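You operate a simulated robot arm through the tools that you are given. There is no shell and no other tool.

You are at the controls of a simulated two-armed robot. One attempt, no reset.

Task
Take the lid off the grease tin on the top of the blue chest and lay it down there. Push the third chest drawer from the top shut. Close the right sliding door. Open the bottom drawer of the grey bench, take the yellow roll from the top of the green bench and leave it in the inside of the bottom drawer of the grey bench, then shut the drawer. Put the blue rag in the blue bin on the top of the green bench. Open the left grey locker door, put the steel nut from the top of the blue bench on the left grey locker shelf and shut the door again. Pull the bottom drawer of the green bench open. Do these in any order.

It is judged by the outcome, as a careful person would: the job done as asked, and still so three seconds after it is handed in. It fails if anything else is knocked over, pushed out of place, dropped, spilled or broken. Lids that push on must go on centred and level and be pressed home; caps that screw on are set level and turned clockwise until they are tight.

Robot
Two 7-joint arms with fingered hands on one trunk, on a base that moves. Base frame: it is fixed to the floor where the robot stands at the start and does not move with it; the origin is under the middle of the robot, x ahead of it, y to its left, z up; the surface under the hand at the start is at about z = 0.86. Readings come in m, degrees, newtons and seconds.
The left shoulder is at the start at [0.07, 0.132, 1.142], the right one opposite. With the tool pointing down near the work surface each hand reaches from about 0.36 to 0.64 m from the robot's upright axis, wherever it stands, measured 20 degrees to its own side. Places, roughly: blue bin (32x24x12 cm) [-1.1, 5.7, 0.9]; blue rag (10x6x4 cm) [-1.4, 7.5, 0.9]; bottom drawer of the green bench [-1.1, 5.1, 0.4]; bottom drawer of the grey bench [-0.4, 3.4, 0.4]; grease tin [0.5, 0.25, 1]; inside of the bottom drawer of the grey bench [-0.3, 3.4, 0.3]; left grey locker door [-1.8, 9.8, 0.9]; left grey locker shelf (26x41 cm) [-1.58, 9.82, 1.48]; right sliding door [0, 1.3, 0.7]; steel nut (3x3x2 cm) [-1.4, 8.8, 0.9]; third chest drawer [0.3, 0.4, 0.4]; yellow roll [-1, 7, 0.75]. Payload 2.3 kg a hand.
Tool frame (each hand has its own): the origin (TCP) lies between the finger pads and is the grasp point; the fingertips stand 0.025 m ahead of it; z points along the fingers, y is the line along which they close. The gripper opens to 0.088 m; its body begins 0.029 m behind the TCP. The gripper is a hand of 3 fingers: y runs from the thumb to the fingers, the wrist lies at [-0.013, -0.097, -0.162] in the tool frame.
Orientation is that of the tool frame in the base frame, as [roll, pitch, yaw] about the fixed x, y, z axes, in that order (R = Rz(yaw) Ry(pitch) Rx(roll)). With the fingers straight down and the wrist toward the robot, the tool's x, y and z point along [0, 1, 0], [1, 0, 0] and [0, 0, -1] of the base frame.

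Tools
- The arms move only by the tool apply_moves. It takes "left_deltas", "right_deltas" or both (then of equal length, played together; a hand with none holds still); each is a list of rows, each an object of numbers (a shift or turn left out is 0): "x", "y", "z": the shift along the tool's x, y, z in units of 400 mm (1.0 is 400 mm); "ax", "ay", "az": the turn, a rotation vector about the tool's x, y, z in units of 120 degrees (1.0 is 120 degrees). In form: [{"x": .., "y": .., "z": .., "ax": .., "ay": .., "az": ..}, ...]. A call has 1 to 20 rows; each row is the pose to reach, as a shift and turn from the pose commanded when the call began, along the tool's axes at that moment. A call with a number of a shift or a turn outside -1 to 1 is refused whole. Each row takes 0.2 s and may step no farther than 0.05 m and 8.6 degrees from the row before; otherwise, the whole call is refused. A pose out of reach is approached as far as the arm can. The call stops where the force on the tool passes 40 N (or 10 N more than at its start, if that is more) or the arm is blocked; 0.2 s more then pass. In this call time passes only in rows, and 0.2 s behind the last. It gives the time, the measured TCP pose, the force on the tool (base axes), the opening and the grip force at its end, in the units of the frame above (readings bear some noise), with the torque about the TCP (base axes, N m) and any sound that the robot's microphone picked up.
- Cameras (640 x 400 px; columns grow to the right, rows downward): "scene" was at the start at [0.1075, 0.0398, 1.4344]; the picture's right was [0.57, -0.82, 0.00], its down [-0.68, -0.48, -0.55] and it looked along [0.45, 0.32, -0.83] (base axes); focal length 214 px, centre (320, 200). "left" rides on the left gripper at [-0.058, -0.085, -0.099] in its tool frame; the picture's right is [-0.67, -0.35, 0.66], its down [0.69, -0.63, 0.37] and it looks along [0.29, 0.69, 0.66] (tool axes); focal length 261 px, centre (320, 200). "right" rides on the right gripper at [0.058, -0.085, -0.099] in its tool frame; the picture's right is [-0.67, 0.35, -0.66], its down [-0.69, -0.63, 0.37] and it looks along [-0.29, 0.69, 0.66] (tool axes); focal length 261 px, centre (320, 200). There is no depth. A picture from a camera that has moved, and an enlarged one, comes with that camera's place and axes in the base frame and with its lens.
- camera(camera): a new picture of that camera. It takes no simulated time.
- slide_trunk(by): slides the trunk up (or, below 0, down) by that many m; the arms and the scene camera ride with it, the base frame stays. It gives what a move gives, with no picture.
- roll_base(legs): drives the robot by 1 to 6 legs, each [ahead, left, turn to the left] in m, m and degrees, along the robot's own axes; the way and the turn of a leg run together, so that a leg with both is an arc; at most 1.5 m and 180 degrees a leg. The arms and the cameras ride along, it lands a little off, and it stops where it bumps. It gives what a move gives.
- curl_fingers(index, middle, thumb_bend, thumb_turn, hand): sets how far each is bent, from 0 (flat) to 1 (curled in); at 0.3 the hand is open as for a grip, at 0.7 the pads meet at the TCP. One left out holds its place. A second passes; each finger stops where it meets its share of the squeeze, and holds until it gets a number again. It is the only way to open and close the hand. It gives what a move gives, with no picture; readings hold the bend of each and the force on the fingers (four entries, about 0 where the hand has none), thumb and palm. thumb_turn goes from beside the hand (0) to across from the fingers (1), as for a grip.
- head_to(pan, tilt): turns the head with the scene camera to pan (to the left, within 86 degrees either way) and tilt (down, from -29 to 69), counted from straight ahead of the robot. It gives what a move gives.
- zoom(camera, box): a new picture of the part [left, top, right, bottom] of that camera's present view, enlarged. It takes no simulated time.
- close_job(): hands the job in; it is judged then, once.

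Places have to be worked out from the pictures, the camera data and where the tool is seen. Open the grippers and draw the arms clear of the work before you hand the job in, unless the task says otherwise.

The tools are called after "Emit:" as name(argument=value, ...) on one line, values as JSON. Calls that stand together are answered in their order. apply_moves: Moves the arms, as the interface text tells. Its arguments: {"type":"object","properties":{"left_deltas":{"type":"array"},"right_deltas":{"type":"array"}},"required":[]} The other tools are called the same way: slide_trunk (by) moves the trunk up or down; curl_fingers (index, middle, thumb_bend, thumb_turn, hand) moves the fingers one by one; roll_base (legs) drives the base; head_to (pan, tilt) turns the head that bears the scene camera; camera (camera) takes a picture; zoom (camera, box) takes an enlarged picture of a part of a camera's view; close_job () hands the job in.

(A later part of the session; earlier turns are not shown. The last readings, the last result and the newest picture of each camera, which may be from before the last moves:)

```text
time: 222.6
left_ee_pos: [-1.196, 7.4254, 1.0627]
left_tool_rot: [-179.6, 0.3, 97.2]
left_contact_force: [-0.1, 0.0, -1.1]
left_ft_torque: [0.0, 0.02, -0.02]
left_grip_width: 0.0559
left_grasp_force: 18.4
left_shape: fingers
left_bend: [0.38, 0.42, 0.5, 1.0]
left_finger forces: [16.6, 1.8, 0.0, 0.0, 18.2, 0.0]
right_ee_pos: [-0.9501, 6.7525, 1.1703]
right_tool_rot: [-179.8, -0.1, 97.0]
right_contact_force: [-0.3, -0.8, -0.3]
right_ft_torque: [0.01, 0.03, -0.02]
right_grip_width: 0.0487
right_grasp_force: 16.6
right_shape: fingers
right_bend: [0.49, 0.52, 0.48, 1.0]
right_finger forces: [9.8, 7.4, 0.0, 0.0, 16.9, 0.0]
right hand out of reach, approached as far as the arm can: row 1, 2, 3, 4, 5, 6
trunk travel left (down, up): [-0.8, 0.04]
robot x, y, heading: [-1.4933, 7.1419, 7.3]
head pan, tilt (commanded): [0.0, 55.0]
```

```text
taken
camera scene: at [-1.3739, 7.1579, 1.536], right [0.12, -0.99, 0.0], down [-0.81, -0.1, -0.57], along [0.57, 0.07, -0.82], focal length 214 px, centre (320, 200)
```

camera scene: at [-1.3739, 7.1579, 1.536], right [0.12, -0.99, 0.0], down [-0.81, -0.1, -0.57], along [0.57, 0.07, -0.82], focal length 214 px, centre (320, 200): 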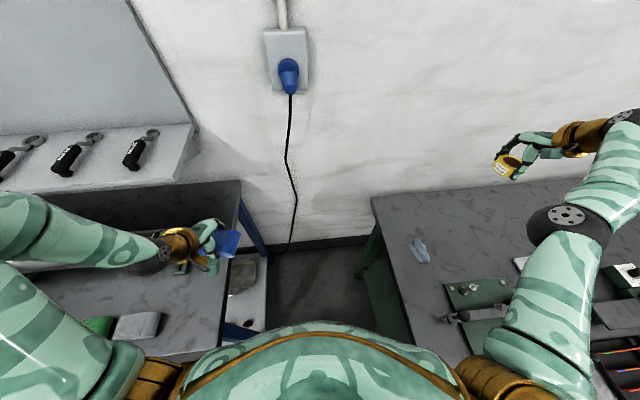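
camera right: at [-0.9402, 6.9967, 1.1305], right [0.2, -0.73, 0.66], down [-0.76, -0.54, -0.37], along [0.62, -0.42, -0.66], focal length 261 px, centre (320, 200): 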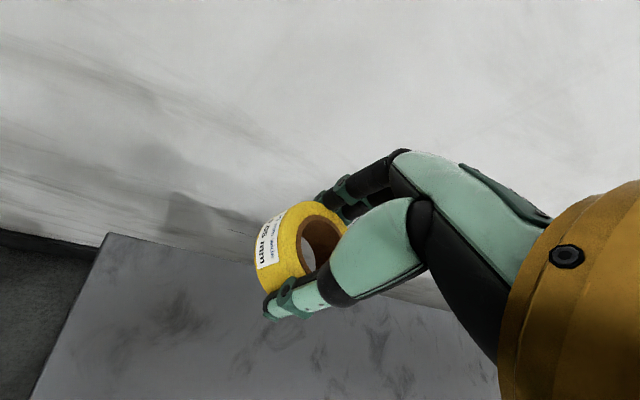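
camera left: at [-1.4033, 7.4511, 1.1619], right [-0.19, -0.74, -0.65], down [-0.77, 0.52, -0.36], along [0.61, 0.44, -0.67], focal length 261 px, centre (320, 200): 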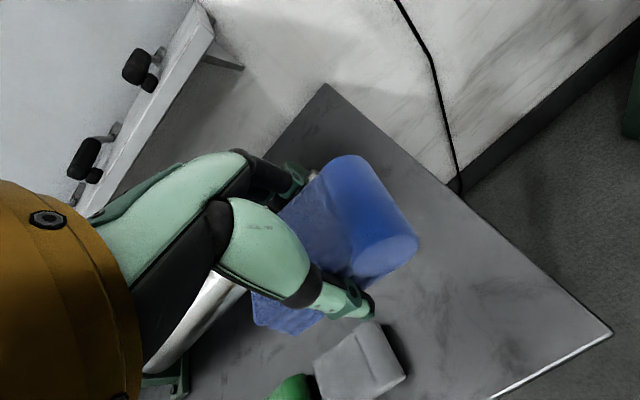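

The arm seems caught at a joint limit, so I go back towards the last good pose (hand lower, yaw 78°) and see whether it follows.

Emit:
apply_moves(right_deltas=[{"x": 0.07, "y": 0.02, "z": 0.07, "az": 0.026}, {"x": 0.14, "y": 0.04, "z": 0.14, "az": 0.053}, {"x": 0.21, "y": 0.06, "z": 0.21, "az": 0.079}, {"x": 0.28, "y": 0.09, "z": 0.28, "az": 0.105}, {"x": 0.35, "y": 0.11, "z": 0.35, "az": 0.132}, {"x": 0.419, "y": 0.136, "z": 0.4, "az": 0.158}])

Emit:
camera(camera="scene")

```text
time: 224.0
left_ee_pos: [-1.1953, 7.4252, 1.0612]
left_tool_rot: [-179.6, 0.3, 97.2]
left_contact_force: [-0.2, -0.1, 0.0]
left_ft_torque: [0.0, 0.02, 0.01]
left_grip_width: 0.0559
left_grasp_force: 18.1
left_shape: fingers
left_bend: [0.38, 0.42, 0.5, 1.0]
left_finger forces: [16.5, 1.8, 0.1, 0.0, 18.3, 0.1]
right_ee_pos: [-0.8716, 6.9209, 1.0056]
right_tool_rot: [-179.9, 0.1, 78.2]
right_contact_force: [0.1, 0.4, -1.4]
right_ft_torque: [0.0, 0.02, -0.03]
right_grip_width: 0.0486
right_grasp_force: 16.9
right_shape: fingers
right_bend: [0.49, 0.52, 0.48, 1.0]
right_finger forces: [9.6, 7.0, 0.0, 0.0, 16.6, 0.1]
right hand out of reach, approached as far as the arm can: row 1, 2, 3, 4, 5, 6
trunk travel left (down, up): [-0.8, 0.04]
robot x, y, heading: [-1.495, 7.1435, 7.3]
head pan, tilt (commanded): [0.0, 55.0]
```

```text
taken
camera scene: at [-1.3735, 7.1595, 1.536], right [0.13, -0.99, 0.0], down [-0.81, -0.1, -0.57], along [0.57, 0.07, -0.82], focal length 214 px, centre (320, 200)
```

scene: 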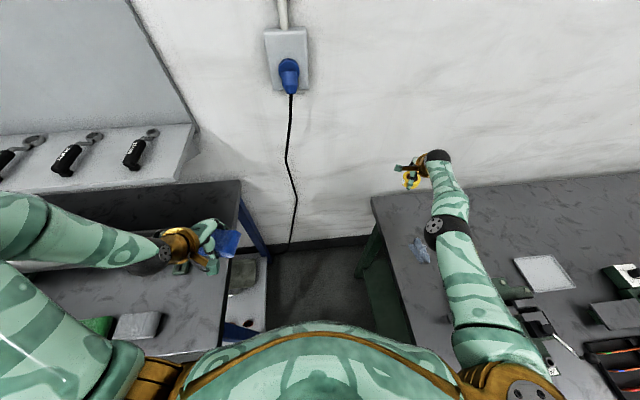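

The right arm is stretched nearly straight and not folding back. I try a long straight pull towards the shoulder.

Emit:
apply_moves(right_deltas=[{"y": -0.1}, {"y": -0.2}, {"y": -0.3}, {"y": -0.4}, {"y": -0.5}, {"y": -0.6}, {"y": -0.7}, {"y": -0.8}])

Emit:
camera(camera="scene")

```text
time: 225.8
left_ee_pos: [-1.1944, 7.428, 1.0619]
left_tool_rot: [-179.6, 0.5, 97.3]
left_contact_force: [-0.2, 0.1, -0.4]
left_ft_torque: [0.01, 0.0, 0.03]
left_grip_width: 0.0558
left_grasp_force: 18.0
left_shape: fingers
left_bend: [0.38, 0.42, 0.5, 1.0]
left_finger forces: [16.6, 1.8, 0.1, 0.0, 18.3, 0.0]
right_ee_pos: [-0.9086, 7.0543, 0.9121]
right_tool_rot: [-179.9, 0.1, 78.2]
right_contact_force: [0.0, -0.5, -0.2]
right_ft_torque: [0.02, 0.0, -0.01]
right_grip_width: 0.0483
right_grasp_force: 16.4
right_shape: fingers
right_bend: [0.49, 0.52, 0.48, 1.0]
right_finger forces: [9.6, 7.0, 0.0, 0.0, 16.7, 0.1]
right hand out of reach, approached as far as the arm can: row 1, 2, 3, 4, 5, 6, 7, 8
trunk travel left (down, up): [-0.8, 0.04]
robot x, y, heading: [-1.4921, 7.1426, 7.3]
head pan, tilt (commanded): [0.0, 55.0]
```

```text
taken
camera scene: at [-1.374, 7.161, 1.536], right [0.13, -0.99, 0.0], down [-0.81, -0.1, -0.57], along [0.57, 0.07, -0.82], focal length 214 px, centre (320, 200)
```

scene: 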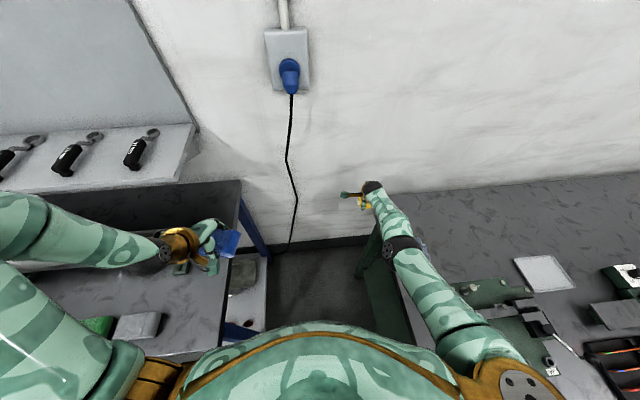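

The arm swings at constant reach, so some joint is probably at a limit with the hand straight down. I tilt the hand to point forward, which should relax the wrist.

Emit:
apply_moves(right_deltas=[{"ax": -0.06, "z": -0.02}, {"ax": -0.12, "z": -0.05}, {"ax": -0.18, "z": -0.08}, {"ax": -0.24, "z": -0.1}, {"ax": -0.3, "z": -0.12}, {"ax": -0.36, "z": -0.14}])

Emit:
camera(camera="scene")

Emit:
camera(camera="left")

```text
time: 227.2
left_ee_pos: [-1.1957, 7.4263, 1.0623]
left_tool_rot: [-179.6, 0.2, 97.2]
left_contact_force: [0.1, -0.1, -0.7]
left_ft_torque: [0.0, 0.01, 0.02]
left_grip_width: 0.0558
left_grasp_force: 18.4
left_shape: fingers
left_bend: [0.38, 0.42, 0.5, 1.0]
left_finger forces: [16.6, 1.7, 0.0, 0.1, 18.3, 0.1]
right_ee_pos: [-0.8758, 7.0695, 0.9478]
right_tool_rot: [136.8, 0.0, 78.2]
right_contact_force: [0.6, 0.0, -0.5]
right_ft_torque: [-0.05, 0.04, -0.03]
right_grip_width: 0.0484
right_grasp_force: 16.7
right_shape: fingers
right_bend: [0.5, 0.52, 0.48, 1.0]
right_finger forces: [9.4, 6.7, 0.0, 0.0, 16.6, 0.0]
right hand out of reach, approached as far as the arm can: row 1, 2, 3, 4, 5, 6
trunk travel left (down, up): [-0.8, 0.04]
robot x, y, heading: [-1.4958, 7.1425, 7.2]
head pan, tilt (commanded): [0.0, 55.0]
```

```text
taken
camera scene: at [-1.374, 7.158, 1.536], right [0.12, -0.99, 0.0], down [-0.81, -0.1, -0.57], along [0.57, 0.07, -0.82], focal length 214 px, centre (320, 200)
```

scene: 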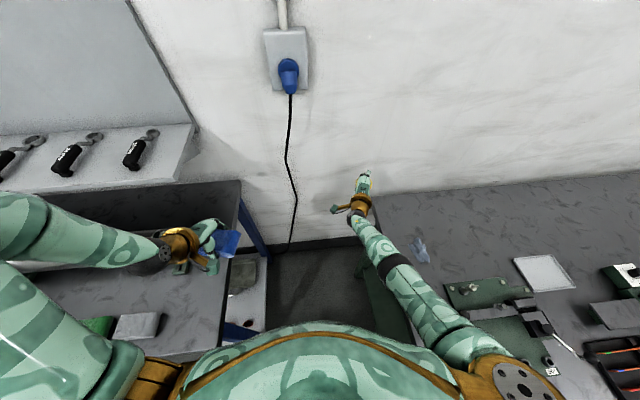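

```text
taken
camera left: at [-1.2711, 7.3583, 1.1623], right [-0.27, -0.71, -0.65], down [-0.71, 0.6, -0.36], along [0.65, 0.37, -0.67], focal length 261 px, centre (320, 200)
```

left: 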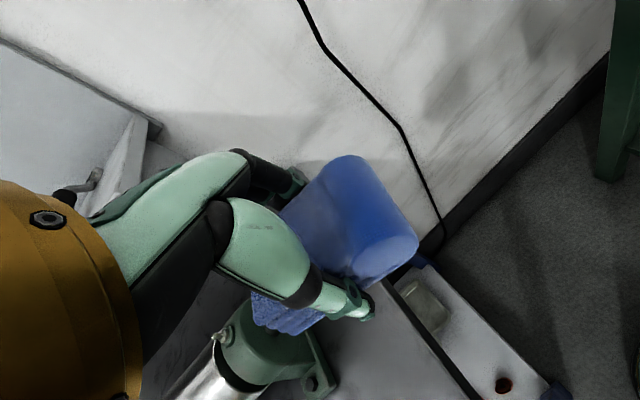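

The elbow has likely slipped past straight. Rather than fight near the wall, I back the robot out of the gap into the free aisle with both items held.

Emit:
roll_base(legs=[[-0.5, 0, 0], [-0.55, 0, 0]])

Emit:
camera(camera="scene")

```text
time: 232.9
left_ee_pos: [-2.2269, 7.2964, 1.0624]
left_tool_rot: [-179.5, 0.2, 97.2]
left_contact_force: [0.6, 0.2, -0.5]
left_ft_torque: [0.01, -0.03, -0.05]
left_grip_width: 0.056
left_grasp_force: 18.5
left_shape: fingers
left_bend: [0.38, 0.42, 0.5, 1.0]
left_finger forces: [16.7, 1.7, 0.0, 0.0, 18.3, 0.0]
right_ee_pos: [-1.9062, 6.9378, 0.9476]
right_tool_rot: [136.8, 0.0, 78.1]
right_contact_force: [0.0, 0.0, -0.5]
right_ft_torque: [0.02, 0.04, -0.02]
right_grip_width: 0.0483
right_grasp_force: 16.1
right_shape: fingers
right_bend: [0.5, 0.52, 0.48, 1.0]
right_finger forces: [9.3, 6.6, 0.0, 0.0, 16.6, 0.1]
trunk travel left (down, up): [-0.8, 0.04]
robot x, y, heading: [-2.5251, 7.0159, 7.3]
head pan, tilt (commanded): [0.0, 55.0]
```

```text
taken
camera scene: at [-2.4043, 7.0282, 1.5358], right [0.12, -0.99, 0.0], down [-0.81, -0.1, -0.57], along [0.57, 0.07, -0.82], focal length 214 px, centre (320, 200)
```

scene: 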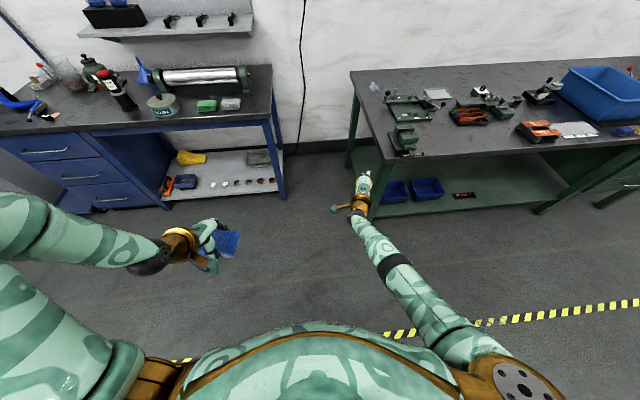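

Everything on the benches is as before. I turn to face down the aisle for free arm space.

Emit:
roll_base(legs=[[0, 0, -88]])

Emit:
apply_moves(right_deltas=[{"ax": 0.05, "x": 0.08}, {"ax": 0.11, "x": 0.16, "z": 0.05}, {"ax": 0.17, "x": 0.24, "z": 0.1}, {"ax": 0.23, "x": 0.32, "z": 0.15}, {"ax": 0.29, "x": 0.4, "z": 0.2}, {"ax": 0.35, "x": 0.48, "z": 0.2}])

Emit:
camera(camera="scene")

```text
time: 237.0
left_ee_pos: [-2.2296, 6.7269, 1.0639]
left_tool_rot: [-179.6, 0.3, 10.1]
left_contact_force: [0.0, -0.5, 0.2]
left_ft_torque: [0.0, -0.03, -0.01]
left_grip_width: 0.0557
left_grasp_force: 18.0
left_shape: fingers
left_bend: [0.39, 0.42, 0.5, 1.0]
left_finger forces: [16.1, 1.6, 0.0, 0.1, 17.8, 0.0]
right_ee_pos: [-2.5712, 6.3913, 0.9493]
right_tool_rot: [136.8, 0.0, -9.0]
right_contact_force: [0.3, 0.3, -0.1]
right_ft_torque: [0.0, -0.01, 0.01]
right_grip_width: 0.0478
right_grasp_force: 16.0
right_shape: fingers
right_bend: [0.5, 0.52, 0.48, 1.0]
right_finger forces: [9.0, 6.4, 0.1, 0.0, 16.0, 0.1]
trunk travel left (down, up): [-0.8, 0.04]
robot x, y, heading: [-2.5274, 7.0131, -79.9]
head pan, tilt (commanded): [0.0, 55.0]
```

```text
time: 238.4
left_ee_pos: [-2.2276, 6.7291, 1.0624]
left_tool_rot: [-179.6, 0.4, 10.0]
left_contact_force: [0.3, 1.3, -0.6]
left_ft_torque: [0.03, 0.04, -0.04]
left_grip_width: 0.0559
left_grasp_force: 18.1
left_shape: fingers
left_bend: [0.39, 0.42, 0.5, 1.0]
left_finger forces: [16.2, 1.6, 0.0, 0.0, 17.8, 0.0]
right_ee_pos: [-2.4863, 6.4576, 0.9208]
right_tool_rot: [176.9, 0.4, -9.0]
right_contact_force: [0.8, -0.1, -1.1]
right_ft_torque: [0.0, 0.04, -0.01]
right_grip_width: 0.048
right_grasp_force: 14.8
right_shape: fingers
right_bend: [0.5, 0.53, 0.48, 1.0]
right_finger forces: [8.4, 6.3, 0.0, 0.0, 15.3, 0.1]
right hand out of reach, approached as far as the arm can: row 1, 2, 3, 4, 5, 6
trunk travel left (down, up): [-0.8, 0.04]
robot x, y, heading: [-2.5267, 7.0182, -80.3]
head pan, tilt (commanded): [0.0, 55.0]
```

```text
taken
camera scene: at [-2.5037, 6.893, 1.536], right [-0.98, -0.17, 0.0], down [-0.14, 0.81, -0.57], along [0.1, -0.57, -0.82], focal length 214 px, centre (320, 200)
```

scene: 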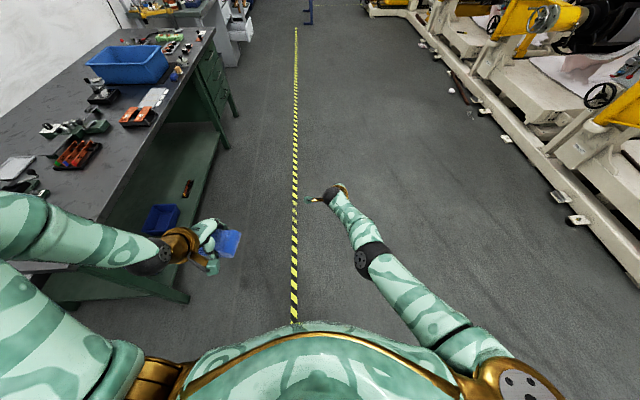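

The arm still sits stretched with the elbow turned inward. In free space I swing the hand far out to the right and up, to let the elbow turn outward again.

Emit:
apply_moves(right_deltas=[{"x": -0.1, "z": -0.08}, {"x": -0.2, "z": -0.16}, {"x": -0.3, "z": -0.24}, {"x": -0.4, "z": -0.32}, {"x": -0.5, "z": -0.4}, {"x": -0.6, "z": -0.48}, {"x": -0.7, "z": -0.5}, {"x": -0.8, "z": -0.5}, {"x": -0.9, "z": -0.5}])

Emit:
camera(camera="scene")

```text
refused: row 1 steps farther than a row can; nothing moved
```

```text
taken
camera scene: at [-2.5037, 6.893, 1.536], right [-0.98, -0.17, 0.0], down [-0.14, 0.81, -0.57], along [0.1, -0.57, -0.82], focal length 214 px, centre (320, 200)
```

scene: 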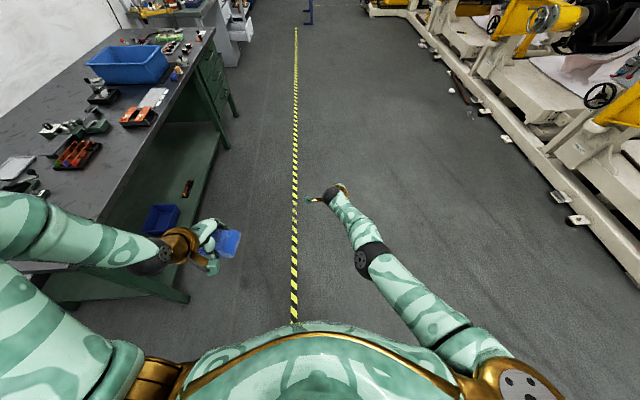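

That step was slightly too long; I shorten the steps.

Emit:
apply_moves(right_deltas=[{"x": -0.09, "z": -0.07}, {"x": -0.18, "z": -0.14}, {"x": -0.27, "z": -0.21}, {"x": -0.36, "z": -0.28}, {"x": -0.45, "z": -0.35}, {"x": -0.54, "z": -0.42}, {"x": -0.64, "z": -0.45}, {"x": -0.74, "z": -0.45}, {"x": -0.84, "z": -0.45}])

Emit:
camera(camera="scene")

```text
time: 240.4
left_ee_pos: [-2.2325, 6.7285, 1.0641]
left_tool_rot: [-179.6, 0.1, 10.0]
left_contact_force: [0.1, 0.1, -0.7]
left_ft_torque: [-0.01, 0.0, -0.01]
left_grip_width: 0.0558
left_grasp_force: 18.3
left_shape: fingers
left_bend: [0.39, 0.42, 0.5, 1.0]
left_finger forces: [16.1, 1.6, 0.0, 0.0, 18.0, 0.1]
right_ee_pos: [-2.858, 6.3994, 1.1065]
right_tool_rot: [178.9, -0.1, -8.9]
right_contact_force: [-0.2, 0.2, -0.9]
right_ft_torque: [-0.02, -0.03, 0.04]
right_grip_width: 0.0472
right_grasp_force: 13.9
right_shape: fingers
right_bend: [0.51, 0.53, 0.49, 1.0]
right_finger forces: [7.2, 6.0, 0.0, 0.0, 14.2, 0.0]
right hand out of reach, approached as far as the arm can: row 1, 2, 3, 4, 5, 6, 7, 8, 9
trunk travel left (down, up): [-0.8, 0.04]
robot x, y, heading: [-2.5276, 7.0157, -80.1]
head pan, tilt (commanded): [0.0, 55.0]
```

```text
taken
camera scene: at [-2.5092, 6.8923, 1.5361], right [-0.98, -0.17, 0.0], down [-0.14, 0.81, -0.57], along [0.1, -0.56, -0.82], focal length 214 px, centre (320, 200)
```

scene: 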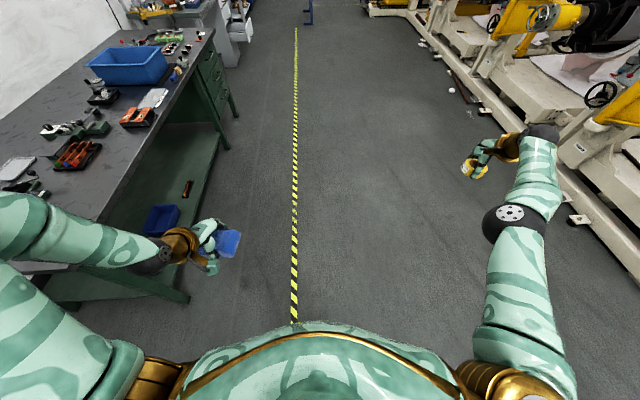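

The roll is visible and still held. I now ask for full outward extension and then a leftward sweep at full reach, so the elbow passes through straight to its normal side.

Emit:
apply_moves(right_deltas=[{"x": -0.025, "y": 0.09}, {"x": -0.05, "y": 0.18}, {"x": -0.08, "y": 0.28}, {"x": -0.1, "y": 0.38}, {"x": -0.02, "y": 0.42}, {"x": 0.08, "y": 0.45}, {"x": 0.18, "y": 0.48}, {"x": 0.29, "y": 0.5}, {"x": 0.4, "y": 0.52}, {"x": 0.51, "y": 0.54}])

Emit:
camera(camera="scene")

```text
time: 242.6
left_ee_pos: [-2.2318, 6.7281, 1.0629]
left_tool_rot: [-179.6, 0.2, 10.0]
left_contact_force: [-0.1, 0.1, -0.1]
left_ft_torque: [-0.02, 0.02, 0.01]
left_grip_width: 0.0555
left_grasp_force: 17.4
left_shape: fingers
left_bend: [0.39, 0.42, 0.5, 1.0]
left_finger forces: [16.3, 1.6, 0.0, 0.0, 17.8, 0.0]
right_ee_pos: [-2.7524, 6.3743, 1.0618]
right_tool_rot: [178.8, -0.1, -8.9]
right_contact_force: [0.1, 0.1, -0.2]
right_ft_torque: [0.0, 0.01, 0.02]
right_grip_width: 0.047
right_grasp_force: 13.8
right_shape: fingers
right_bend: [0.51, 0.53, 0.49, 1.0]
right_finger forces: [7.1, 6.2, 0.0, 0.0, 14.1, 0.0]
right hand out of reach, approached as far as the arm can: row 1, 2, 3, 4, 5, 6, 7, 8, 9, 10
trunk travel left (down, up): [-0.8, 0.04]
robot x, y, heading: [-2.5299, 7.0118, -79.8]
head pan, tilt (commanded): [0.0, 55.0]
```

```text
taken
camera scene: at [-2.5073, 6.892, 1.536], right [-0.98, -0.17, 0.0], down [-0.14, 0.81, -0.57], along [0.1, -0.56, -0.82], focal length 214 px, centre (320, 200)
```

scene: 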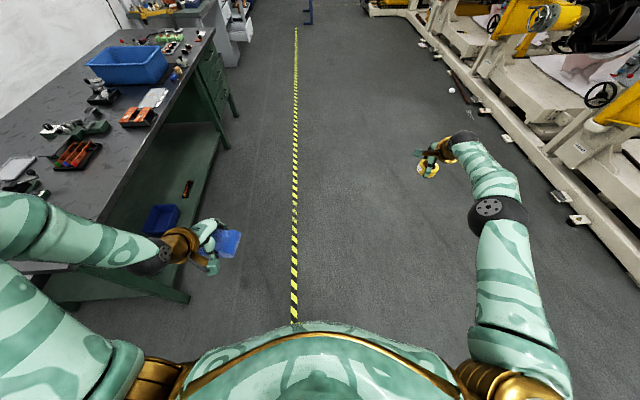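

The elbow has swung to the outer side. Now I pull inward again.

Emit:
apply_moves(right_deltas=[{"x": 0.06, "y": -0.08}, {"x": 0.1, "y": -0.18}, {"x": 0.1, "y": -0.28}, {"x": 0.1, "y": -0.4}, {"x": 0.1, "y": -0.52}, {"x": 0.1, "y": -0.64}, {"x": 0.1, "y": -0.76}])

Emit:
camera(camera="scene")

```text
time: 244.2
left_ee_pos: [-2.2303, 6.7282, 1.0618]
left_tool_rot: [-179.5, 0.2, 10.1]
left_contact_force: [0.1, 0.1, 0.1]
left_ft_torque: [0.02, 0.01, -0.02]
left_grip_width: 0.0557
left_grasp_force: 17.4
left_shape: fingers
left_bend: [0.39, 0.42, 0.5, 1.0]
left_finger forces: [16.0, 1.5, 0.1, 0.1, 17.9, 0.0]
right_ee_pos: [-2.6638, 6.6364, 1.0563]
right_tool_rot: [179.3, -0.8, -10.0]
right_contact_force: [0.6, -0.2, -0.3]
right_ft_torque: [0.02, 0.01, -0.02]
right_grip_width: 0.0466
right_grasp_force: 14.0
right_shape: fingers
right_bend: [0.51, 0.53, 0.49, 1.0]
right_finger forces: [8.0, 5.9, 0.0, 0.0, 14.0, 0.1]
right hand out of reach, approached as far as the arm can: row 7
trunk travel left (down, up): [-0.8, 0.04]
robot x, y, heading: [-2.5247, 7.0163, -80.0]
head pan, tilt (commanded): [0.0, 55.0]
```

```text
taken
camera scene: at [-2.5061, 6.8918, 1.536], right [-0.98, -0.17, 0.0], down [-0.14, 0.81, -0.57], along [0.1, -0.56, -0.82], focal length 214 px, centre (320, 200)
```

scene: 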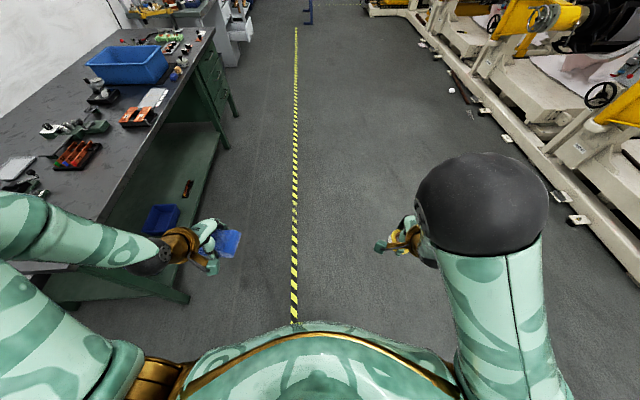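

The arm is back in its normal posture with the roll held. I firm the grip slightly, then drive down the aisle to the blue bin and turn to face it.

Emit:
curl_fingers(hand="right", index=0.65, middle=0.65, thumb_bend=0.64)

Emit:
roll_base(legs=[[1.25, 0, 0], [0, 0, 93]])

Emit:
head_to(pan=0, tilt=40)

Emit:
camera(camera="scene")

```text
time: 245.2
left_ee_pos: [-2.2294, 6.7284, 1.062]
left_tool_rot: [-179.6, 0.3, 10.0]
left_contact_force: [0.0, 0.5, -0.5]
left_ft_torque: [0.0, 0.01, 0.03]
left_grip_width: 0.0556
left_grasp_force: 17.8
left_shape: fingers
left_bend: [0.39, 0.42, 0.5, 1.0]
left_finger forces: [16.1, 1.5, 0.0, 0.0, 17.8, 0.0]
right_ee_pos: [-2.6628, 6.636, 1.0577]
right_tool_rot: [179.1, -1.0, -9.5]
right_contact_force: [-0.2, -0.1, -0.5]
right_ft_torque: [0.02, -0.01, 0.0]
right_grip_width: 0.0469
right_grasp_force: 16.8
right_shape: fingers
right_bend: [0.52, 0.55, 0.47, 1.0]
right_finger forces: [8.9, 8.2, 0.0, 0.1, 17.0, 0.0]
trunk travel left (down, up): [-0.8, 0.04]
robot x, y, heading: [-2.5266, 7.0146, -80.3]
head pan, tilt (commanded): [0.0, 55.0]
```

```text
time: 255.4
left_ee_pos: [-2.0306, 6.0676, 1.0628]
left_tool_rot: [-179.7, 0.2, 100.1]
left_contact_force: [0.4, -0.1, -2.0]
left_ft_torque: [0.02, 0.01, -0.01]
left_grip_width: 0.0554
left_grasp_force: 17.3
left_shape: fingers
left_bend: [0.39, 0.43, 0.5, 1.0]
left_finger forces: [15.8, 1.4, 0.0, 0.0, 17.3, 0.0]
right_ee_pos: [-1.9363, 5.6343, 1.0559]
right_tool_rot: [179.3, -0.9, 80.4]
right_contact_force: [0.0, 1.2, -0.5]
right_ft_torque: [0.05, -0.01, -0.02]
right_grip_width: 0.046
right_grasp_force: 15.3
right_shape: fingers
right_bend: [0.53, 0.55, 0.47, 1.0]
right_finger forces: [7.6, 8.0, 0.0, 0.0, 16.4, 0.1]
trunk travel left (down, up): [-0.8, 0.04]
robot x, y, heading: [-2.3142, 5.7737, 10.1]
head pan, tilt (commanded): [0.0, 55.0]
```

```text
time: 256.1
left_ee_pos: [-2.0287, 6.0682, 1.0609]
left_tool_rot: [-179.6, 0.2, 100.1]
left_contact_force: [-0.6, -0.3, -0.9]
left_ft_torque: [-0.03, 0.02, -0.01]
left_grip_width: 0.0554
left_grasp_force: 16.8
left_shape: fingers
left_bend: [0.39, 0.43, 0.5, 1.0]
left_finger forces: [15.6, 1.3, 0.0, 0.0, 17.4, 0.0]
right_ee_pos: [-1.9362, 5.6351, 1.0584]
right_tool_rot: [179.4, -1.3, 80.3]
right_contact_force: [-0.1, 0.0, -0.5]
right_ft_torque: [0.04, 0.03, 0.0]
right_grip_width: 0.0463
right_grasp_force: 16.0
right_shape: fingers
right_bend: [0.53, 0.55, 0.47, 1.0]
right_finger forces: [7.6, 7.9, 0.1, 0.0, 16.3, 0.0]
trunk travel left (down, up): [-0.8, 0.04]
robot x, y, heading: [-2.3141, 5.7678, 10.2]
head pan, tilt (commanded): [0.0, 40.0]
```

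```text
taken
camera scene: at [-2.1817, 5.7937, 1.5566], right [0.18, -0.98, 0.0], down [-0.63, -0.11, -0.77], along [0.75, 0.13, -0.64], focal length 214 px, centre (320, 200)
```

scene: 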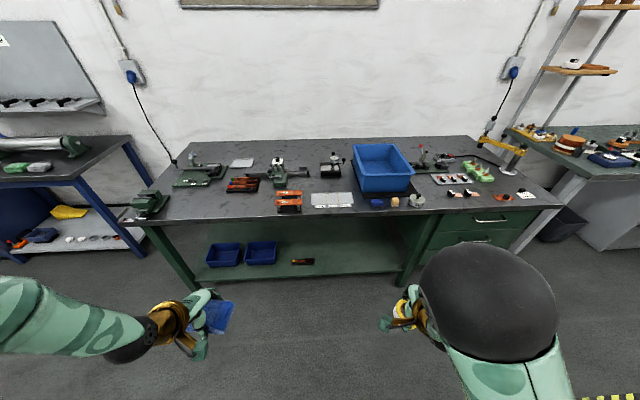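

The bin's opening is centred near (-1.12, 5.644). I raise the right hand a little, then move right and forward to bring the bin into left-hand reach.

Emit:
apply_moves(right_deltas=[{"z": -0.08}, {"z": -0.16}, {"z": -0.24}])

Emit:
roll_base(legs=[[0, -0.6, 3.2], [0.45, 0, 0]])

Emit:
head_to(pan=10, tilt=55)

Emit:
camera(camera="scene")

```text
time: 256.9
left_ee_pos: [-2.0289, 6.0669, 1.0626]
left_tool_rot: [-179.5, 0.3, 100.1]
left_contact_force: [0.0, 0.3, -0.8]
left_ft_torque: [0.0, 0.0, 0.03]
left_grip_width: 0.0552
left_grasp_force: 17.3
left_shape: fingers
left_bend: [0.39, 0.43, 0.5, 1.0]
left_finger forces: [15.7, 1.4, 0.0, 0.0, 17.2, 0.1]
right_ee_pos: [-1.9363, 5.6326, 1.1192]
right_tool_rot: [179.2, -0.8, 80.5]
right_contact_force: [-0.4, -0.5, 0.1]
right_ft_torque: [-0.01, 0.03, 0.03]
right_grip_width: 0.0458
right_grasp_force: 16.4
right_shape: fingers
right_bend: [0.53, 0.55, 0.47, 1.0]
right_finger forces: [7.6, 7.8, 0.0, 0.0, 16.2, 0.0]
right hand out of reach, approached as far as the arm can: row 3
trunk travel left (down, up): [-0.8, 0.04]
robot x, y, heading: [-2.3172, 5.7679, 10.3]
head pan, tilt (commanded): [0.0, 40.0]
```

```text
time: 262.6
left_ee_pos: [-1.4892, 5.6036, 1.062]
left_tool_rot: [-179.6, 0.1, 103.3]
left_contact_force: [0.1, -0.4, -0.4]
left_ft_torque: [0.0, 0.02, 0.02]
left_grip_width: 0.0554
left_grasp_force: 16.9
left_shape: fingers
left_bend: [0.39, 0.43, 0.5, 1.0]
left_finger forces: [15.7, 1.4, 0.1, 0.0, 17.3, 0.1]
right_ee_pos: [-1.3728, 5.173, 1.1213]
right_tool_rot: [179.1, -0.9, 83.6]
right_contact_force: [-0.1, -0.3, -0.2]
right_ft_torque: [-0.02, 0.0, 0.02]
right_grip_width: 0.0461
right_grasp_force: 15.7
right_shape: fingers
right_bend: [0.53, 0.55, 0.47, 1.0]
right_finger forces: [7.6, 7.8, 0.0, 0.0, 16.1, 0.0]
trunk travel left (down, up): [-0.8, 0.04]
robot x, y, heading: [-1.7568, 5.2924, 13.4]
head pan, tilt (commanded): [0.0, 40.0]
```

```text
time: 263.4
left_ee_pos: [-1.4876, 5.6035, 1.0622]
left_tool_rot: [-179.7, 0.4, 103.4]
left_contact_force: [0.9, 0.1, -0.7]
left_ft_torque: [-0.02, 0.01, 0.02]
left_grip_width: 0.0555
left_grasp_force: 17.5
left_shape: fingers
left_bend: [0.39, 0.43, 0.5, 1.0]
left_finger forces: [15.8, 1.4, 0.0, 0.1, 17.3, 0.0]
right_ee_pos: [-1.3716, 5.1744, 1.119]
right_tool_rot: [179.2, -0.9, 83.6]
right_contact_force: [0.3, 0.1, -0.3]
right_ft_torque: [0.0, 0.01, 0.01]
right_grip_width: 0.0459
right_grasp_force: 15.5
right_shape: fingers
right_bend: [0.53, 0.55, 0.47, 1.0]
right_finger forces: [7.6, 7.7, 0.0, 0.0, 16.1, 0.0]
trunk travel left (down, up): [-0.8, 0.04]
robot x, y, heading: [-1.7552, 5.2906, 13.5]
head pan, tilt (commanded): [10.0, 55.0]
```

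```text
taken
camera scene: at [-1.6409, 5.3303, 1.536], right [0.4, -0.92, 0.0], down [-0.75, -0.32, -0.57], along [0.53, 0.23, -0.82], focal length 214 px, centre (320, 200)
```

scene: 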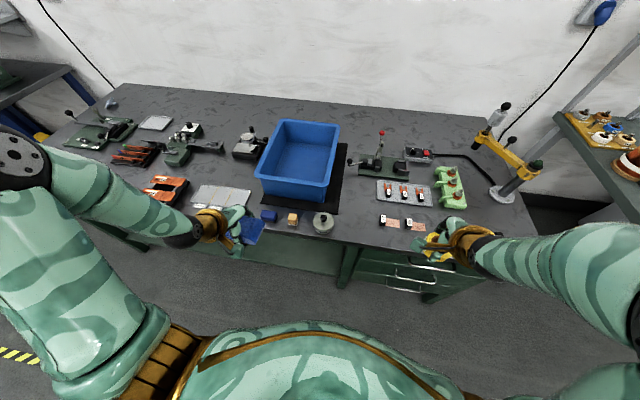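

The bin centre reads (-1.114, 5.647) again. I move 15 cm closer and then carry the rag over the bin.

Emit:
roll_base(legs=[[0.15, 0, 0]])

Emit:
apply_moves(left_deltas=[{"y": 0.1, "z": -0.02}, {"y": 0.2, "z": -0.02}, {"y": 0.3, "z": -0.02}, {"y": 0.4, "z": -0.02}, {"y": 0.5, "z": -0.02}])

Emit:
camera(camera="left")

Emit:
camera(camera="scene")

```text
time: 264.8
left_ee_pos: [-1.3473, 5.6362, 1.0634]
left_tool_rot: [-179.8, 0.3, 103.1]
left_contact_force: [0.1, 0.2, 0.1]
left_ft_torque: [0.0, -0.01, -0.01]
left_grip_width: 0.0552
left_grasp_force: 17.2
left_shape: fingers
left_bend: [0.39, 0.43, 0.5, 1.0]
left_finger forces: [15.8, 1.5, 0.0, 0.0, 17.3, 0.0]
right_ee_pos: [-1.2312, 5.2057, 1.1215]
right_tool_rot: [179.0, -1.0, 83.4]
right_contact_force: [0.5, -0.3, -0.3]
right_ft_torque: [0.01, -0.02, 0.0]
right_grip_width: 0.0461
right_grasp_force: 15.9
right_shape: fingers
right_bend: [0.53, 0.55, 0.47, 1.0]
right_finger forces: [7.7, 7.8, 0.1, 0.1, 16.1, 0.1]
trunk travel left (down, up): [-0.8, 0.04]
robot x, y, heading: [-1.613, 5.3212, 13.1]
head pan, tilt (commanded): [10.0, 55.0]
```

```text
time: 266.0
left_ee_pos: [-1.1479, 5.6818, 1.0657]
left_tool_rot: [-179.2, 0.4, 103.1]
left_contact_force: [0.7, -0.1, 0.1]
left_ft_torque: [-0.01, 0.04, 0.0]
left_grip_width: 0.055
left_grasp_force: 16.8
left_shape: fingers
left_bend: [0.39, 0.43, 0.5, 1.0]
left_finger forces: [15.5, 1.4, 0.0, 0.0, 17.0, 0.1]
right_ee_pos: [-1.2271, 5.2077, 1.1205]
right_tool_rot: [179.3, -0.9, 83.4]
right_contact_force: [0.3, -0.1, -0.3]
right_ft_torque: [0.0, -0.01, 0.03]
right_grip_width: 0.0461
right_grasp_force: 15.5
right_shape: fingers
right_bend: [0.53, 0.55, 0.47, 1.0]
right_finger forces: [7.5, 7.9, 0.0, 0.0, 16.0, 0.0]
trunk travel left (down, up): [-0.8, 0.04]
robot x, y, heading: [-1.6117, 5.3263, 13.1]
head pan, tilt (commanded): [10.0, 55.0]
```

```text
taken
camera left: at [-1.2158, 5.6058, 1.1665], right [-0.19, -0.74, -0.65], down [-0.77, 0.52, -0.36], along [0.6, 0.43, -0.67], focal length 261 px, centre (320, 200)
```

left: 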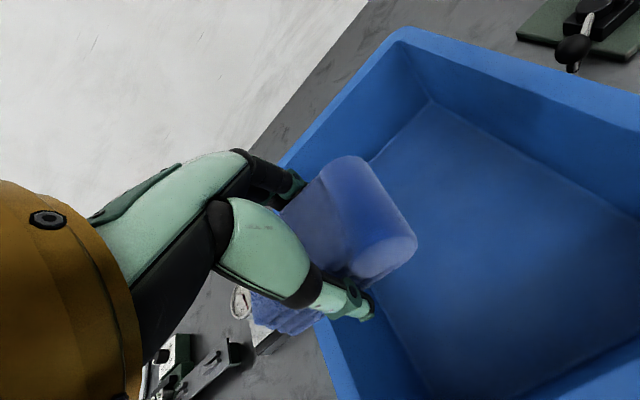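

```text
taken
camera scene: at [-1.496, 5.3639, 1.5358], right [0.39, -0.92, 0.0], down [-0.75, -0.32, -0.57], along [0.53, 0.22, -0.82], focal length 214 px, centre (320, 200)
```

scene: 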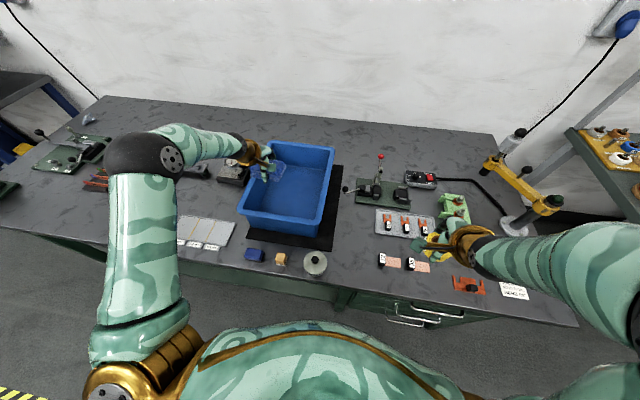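

The hand is over the bin's left side. I shift 6 cm right and 2.5 cm forward to its middle and look before lowering.

Emit:
apply_moves(left_deltas=[{"x": -0.075, "y": 0.03}, {"x": -0.15, "y": 0.06}, {"x": -0.15, "y": 0.06, "z": 0.08}])

Emit:
camera(camera="left")

Emit:
zoom(camera="scene", box=[200, 110, 380, 270])

```text
time: 266.8
left_ee_pos: [-1.1121, 5.6265, 1.0371]
left_tool_rot: [-179.4, 0.3, 103.1]
left_contact_force: [-1.3, 0.2, -1.2]
left_ft_torque: [0.02, 0.02, 0.01]
left_grip_width: 0.0549
left_grasp_force: 17.1
left_shape: fingers
left_bend: [0.39, 0.43, 0.5, 1.0]
left_finger forces: [15.5, 1.4, 0.0, 0.1, 17.0, 0.0]
right_ee_pos: [-1.2279, 5.2067, 1.1211]
right_tool_rot: [179.2, -0.8, 83.5]
right_contact_force: [0.0, 0.0, -0.6]
right_ft_torque: [-0.03, 0.01, -0.01]
right_grip_width: 0.046
right_grasp_force: 15.6
right_shape: fingers
right_bend: [0.53, 0.55, 0.47, 1.0]
right_finger forces: [7.5, 7.8, 0.0, 0.0, 16.0, 0.0]
trunk travel left (down, up): [-0.8, 0.04]
robot x, y, heading: [-1.6157, 5.3255, 13.2]
head pan, tilt (commanded): [10.0, 55.0]
```

```text
taken
camera left: at [-1.1794, 5.5524, 1.1363], right [-0.19, -0.74, -0.65], down [-0.77, 0.52, -0.36], along [0.61, 0.43, -0.67], focal length 261 px, centre (320, 200)
```

left: 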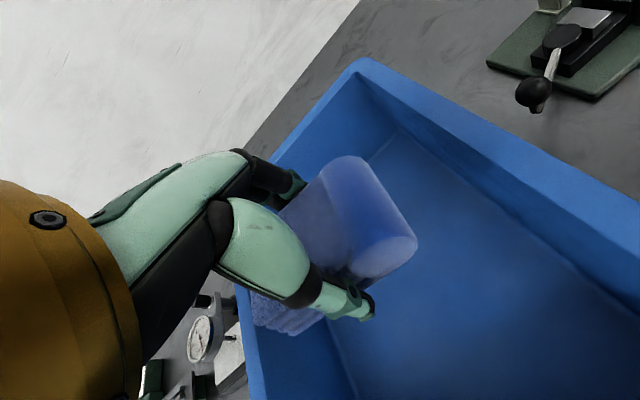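

```text
2.50 times, centred on (290, 190) of scene
camera zoom: at [-1.4974, 5.3648, 1.5359], right [0.39, -0.92, 0.0], down [-0.75, -0.32, -0.57], along [0.53, 0.22, -0.82], focal length 536 px, centre (395, 225)
```

zoom: 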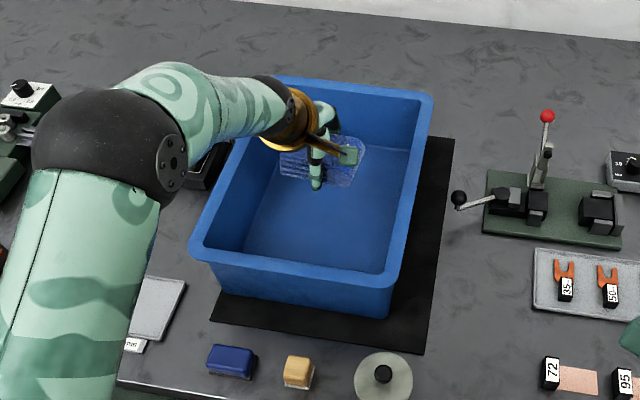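

The rag hangs well inside the bin's outline with several centimetres to each wall. I lower it into the bin.

Emit:
apply_moves(left_deltas=[{"z": 0.08}, {"z": 0.16}, {"z": 0.24}, {"z": 0.3}, {"z": 0.335}])

Emit:
camera(camera="left")

```text
time: 268.0
left_ee_pos: [-1.1132, 5.6269, 0.902]
left_tool_rot: [-179.5, 0.2, 103.1]
left_contact_force: [-1.3, 0.7, -0.2]
left_ft_torque: [-0.03, -0.02, 0.01]
left_grip_width: 0.0552
left_grasp_force: 16.8
left_shape: fingers
left_bend: [0.39, 0.43, 0.5, 1.0]
left_finger forces: [15.3, 1.3, 0.0, 0.0, 16.7, 0.0]
right_ee_pos: [-1.2286, 5.2073, 1.1199]
right_tool_rot: [179.2, -0.9, 83.3]
right_contact_force: [-1.0, 0.7, -0.5]
right_ft_torque: [-0.02, -0.02, -0.01]
right_grip_width: 0.0462
right_grasp_force: 16.0
right_shape: fingers
right_bend: [0.53, 0.55, 0.47, 1.0]
right_finger forces: [7.4, 7.8, 0.1, 0.1, 16.0, 0.0]
trunk travel left (down, up): [-0.8, 0.04]
robot x, y, heading: [-1.613, 5.3244, 13.2]
head pan, tilt (commanded): [10.0, 55.0]
```

```text
taken
camera left: at [-1.1814, 5.5516, 1.0016], right [-0.19, -0.74, -0.65], down [-0.77, 0.52, -0.36], along [0.61, 0.43, -0.67], focal length 261 px, centre (320, 200)
```

left: 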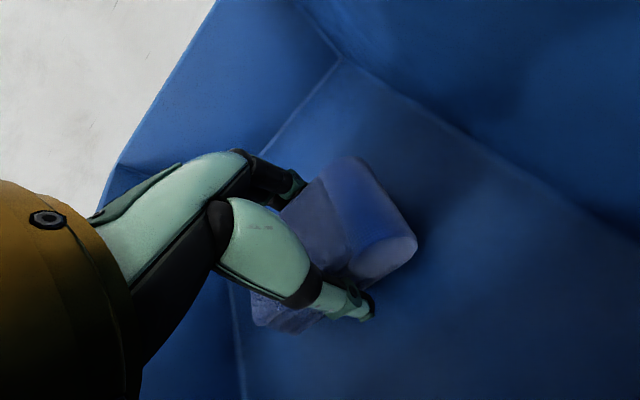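

The rag is deep in the bin without touching the walls. I release it and lift the hand straight out.

Emit:
curl_fingers(hand="left", index=0.28, middle=0.28, thumb_bend=0.3)

Emit:
apply_moves(left_deltas=[{"z": -0.06}, {"z": -0.14}, {"z": -0.24}, {"z": -0.34}, {"z": -0.44}])

Emit:
camera(camera="left")

Emit:
zoom(camera="scene", box=[200, 110, 380, 270])

```text
time: 269.0
left_ee_pos: [-1.1133, 5.6267, 0.9022]
left_tool_rot: [-179.6, 0.2, 103.1]
left_contact_force: [0.1, 0.3, -0.6]
left_ft_torque: [-0.01, 0.01, 0.03]
left_grip_width: 0.0868
left_grasp_force: 0.0
left_shape: fingers
left_bend: [0.28, 0.28, 0.3, 0.98]
left_finger forces: [0.0, 0.0, 0.0, 0.1, 0.1, 0.0]
right_ee_pos: [-1.2281, 5.2063, 1.1194]
right_tool_rot: [179.2, -0.9, 83.5]
right_contact_force: [-0.9, 0.4, 0.0]
right_ft_torque: [-0.04, -0.02, 0.01]
right_grip_width: 0.0461
right_grasp_force: 15.7
right_shape: fingers
right_bend: [0.53, 0.55, 0.47, 1.0]
right_finger forces: [7.5, 7.8, 0.0, 0.0, 16.0, 0.0]
trunk travel left (down, up): [-0.8, 0.04]
robot x, y, heading: [-1.6149, 5.3234, 13.4]
head pan, tilt (commanded): [10.0, 55.0]
```

```text
time: 270.2
left_ee_pos: [-1.1134, 5.6274, 1.0781]
left_tool_rot: [-179.5, 0.2, 103.1]
left_contact_force: [-0.9, 1.1, -0.1]
left_ft_torque: [-0.02, 0.02, 0.01]
left_grip_width: 0.0867
left_grasp_force: 0.0
left_shape: fingers
left_bend: [0.28, 0.28, 0.3, 0.98]
left_finger forces: [0.0, 0.0, 0.0, 0.1, 0.0, 0.0]
right_ee_pos: [-1.2299, 5.2062, 1.1206]
right_tool_rot: [179.3, -0.8, 83.4]
right_contact_force: [0.9, -0.5, 0.1]
right_ft_torque: [0.0, 0.01, 0.0]
right_grip_width: 0.0462
right_grasp_force: 15.3
right_shape: fingers
right_bend: [0.53, 0.55, 0.47, 1.0]
right_finger forces: [7.6, 7.8, 0.0, 0.0, 16.1, 0.0]
trunk travel left (down, up): [-0.8, 0.04]
robot x, y, heading: [-1.6141, 5.324, 13.1]
head pan, tilt (commanded): [10.0, 55.0]
```

```text
taken
camera left: at [-1.1815, 5.5529, 1.1794], right [-0.19, -0.73, -0.65], down [-0.77, 0.52, -0.36], along [0.61, 0.43, -0.67], focal length 261 px, centre (320, 200)
```

left: 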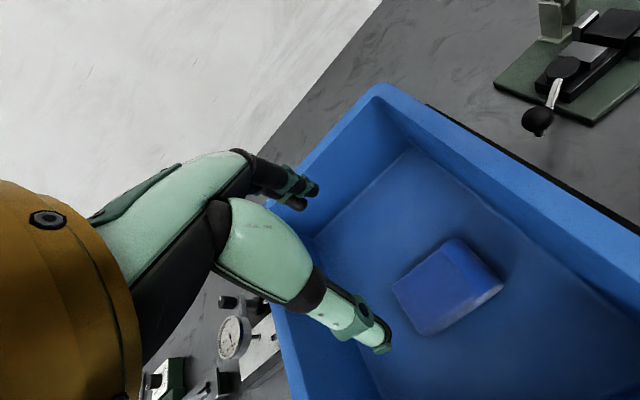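

```text
2.50 times, centred on (290, 190) of scene
camera zoom: at [-1.499, 5.3628, 1.5361], right [0.39, -0.92, 0.0], down [-0.75, -0.32, -0.57], along [0.53, 0.23, -0.82], focal length 536 px, centre (395, 225)
```

zoom: 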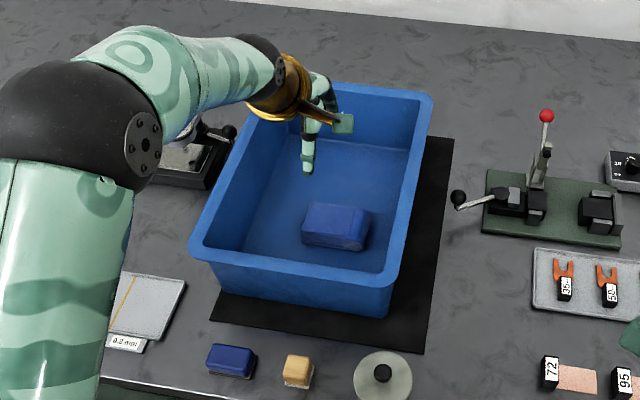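

The blue rag lies in the bin. Next I take the roll to the grey drawer: I tuck the left arm, back off and drive right along the row.

Emit:
apply_moves(left_deltas=[{"y": -0.1}, {"y": -0.2}, {"y": -0.3}, {"y": -0.4}, {"y": -0.48}])

Emit:
roll_base(legs=[[-0.45, 0, 0], [0, -1.0, 0], [0, -0.9, 0]])

Emit:
head_to(pan=0, tilt=50)

Emit:
camera(camera="scene")

```text
time: 271.4
left_ee_pos: [-1.3011, 5.5839, 1.0806]
left_tool_rot: [-179.7, 0.2, 103.1]
left_contact_force: [0.6, -0.6, -0.3]
left_ft_torque: [0.02, -0.02, 0.02]
left_grip_width: 0.0869
left_grasp_force: 0.1
left_shape: fingers
left_bend: [0.28, 0.28, 0.3, 0.98]
left_finger forces: [0.0, 0.0, 0.1, 0.1, 0.0, 0.0]
right_ee_pos: [-1.2304, 5.2068, 1.1206]
right_tool_rot: [179.1, -1.0, 83.4]
right_contact_force: [-0.1, 0.4, 0.3]
right_ft_torque: [-0.05, -0.04, -0.02]
right_grip_width: 0.0457
right_grasp_force: 15.7
right_shape: fingers
right_bend: [0.53, 0.55, 0.47, 1.0]
right_finger forces: [7.5, 7.8, 0.0, 0.1, 16.0, 0.1]
trunk travel left (down, up): [-0.8, 0.04]
robot x, y, heading: [-1.6104, 5.3247, 13.2]
head pan, tilt (commanded): [10.0, 55.0]
```

```text
time: 283.2
left_ee_pos: [-1.2644, 3.657, 1.0795]
left_tool_rot: [-179.6, 0.3, 105.0]
left_contact_force: [-0.3, 0.2, 0.9]
left_ft_torque: [-0.03, 0.0, -0.01]
left_grip_width: 0.0869
left_grasp_force: 0.0
left_shape: fingers
left_bend: [0.28, 0.28, 0.3, 0.98]
left_finger forces: [0.0, 0.0, 0.0, 0.0, 0.0, 0.0]
right_ee_pos: [-1.1812, 3.2807, 1.1204]
right_tool_rot: [179.3, -0.9, 85.4]
right_contact_force: [-0.2, 0.5, -0.1]
right_ft_torque: [0.01, 0.02, 0.01]
right_grip_width: 0.0459
right_grasp_force: 15.8
right_shape: fingers
right_bend: [0.53, 0.55, 0.47, 1.0]
right_finger forces: [7.5, 7.7, 0.1, 0.0, 16.0, 0.0]
trunk travel left (down, up): [-0.8, 0.04]
robot x, y, heading: [-1.5676, 3.3887, 14.8]
head pan, tilt (commanded): [10.0, 55.0]
```

```text
time: 283.9
left_ee_pos: [-1.2636, 3.6557, 1.0791]
left_tool_rot: [-179.6, 0.3, 105.1]
left_contact_force: [-0.4, -0.3, -0.2]
left_ft_torque: [-0.03, 0.0, 0.02]
left_grip_width: 0.0868
left_grasp_force: 0.0
left_shape: fingers
left_bend: [0.28, 0.28, 0.3, 0.98]
left_finger forces: [0.0, 0.0, 0.0, 0.1, 0.1, 0.0]
right_ee_pos: [-1.1814, 3.2796, 1.1207]
right_tool_rot: [179.1, -0.8, 85.4]
right_contact_force: [0.3, -0.9, -1.0]
right_ft_torque: [-0.04, 0.02, 0.01]
right_grip_width: 0.0459
right_grasp_force: 15.8
right_shape: fingers
right_bend: [0.53, 0.55, 0.47, 1.0]
right_finger forces: [7.5, 7.9, 0.0, 0.0, 16.0, 0.1]
trunk travel left (down, up): [-0.8, 0.04]
robot x, y, heading: [-1.5671, 3.3856, 15.1]
head pan, tilt (commanded): [0.0, 50.0]
```

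```text
taken
camera scene: at [-1.4465, 3.4172, 1.5425], right [0.26, -0.97, 0.0], down [-0.74, -0.2, -0.64], along [0.62, 0.17, -0.77], focal length 214 px, centre (320, 200)
```

scene: 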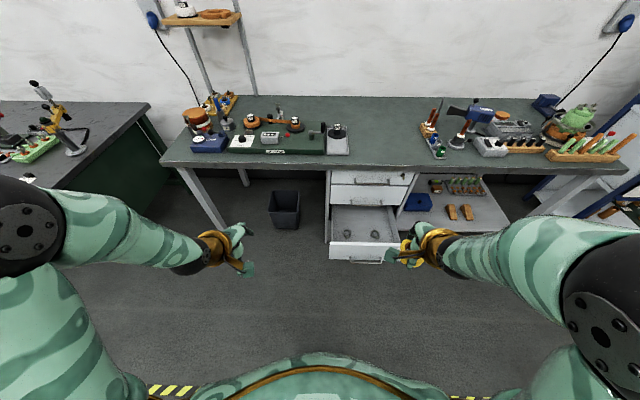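

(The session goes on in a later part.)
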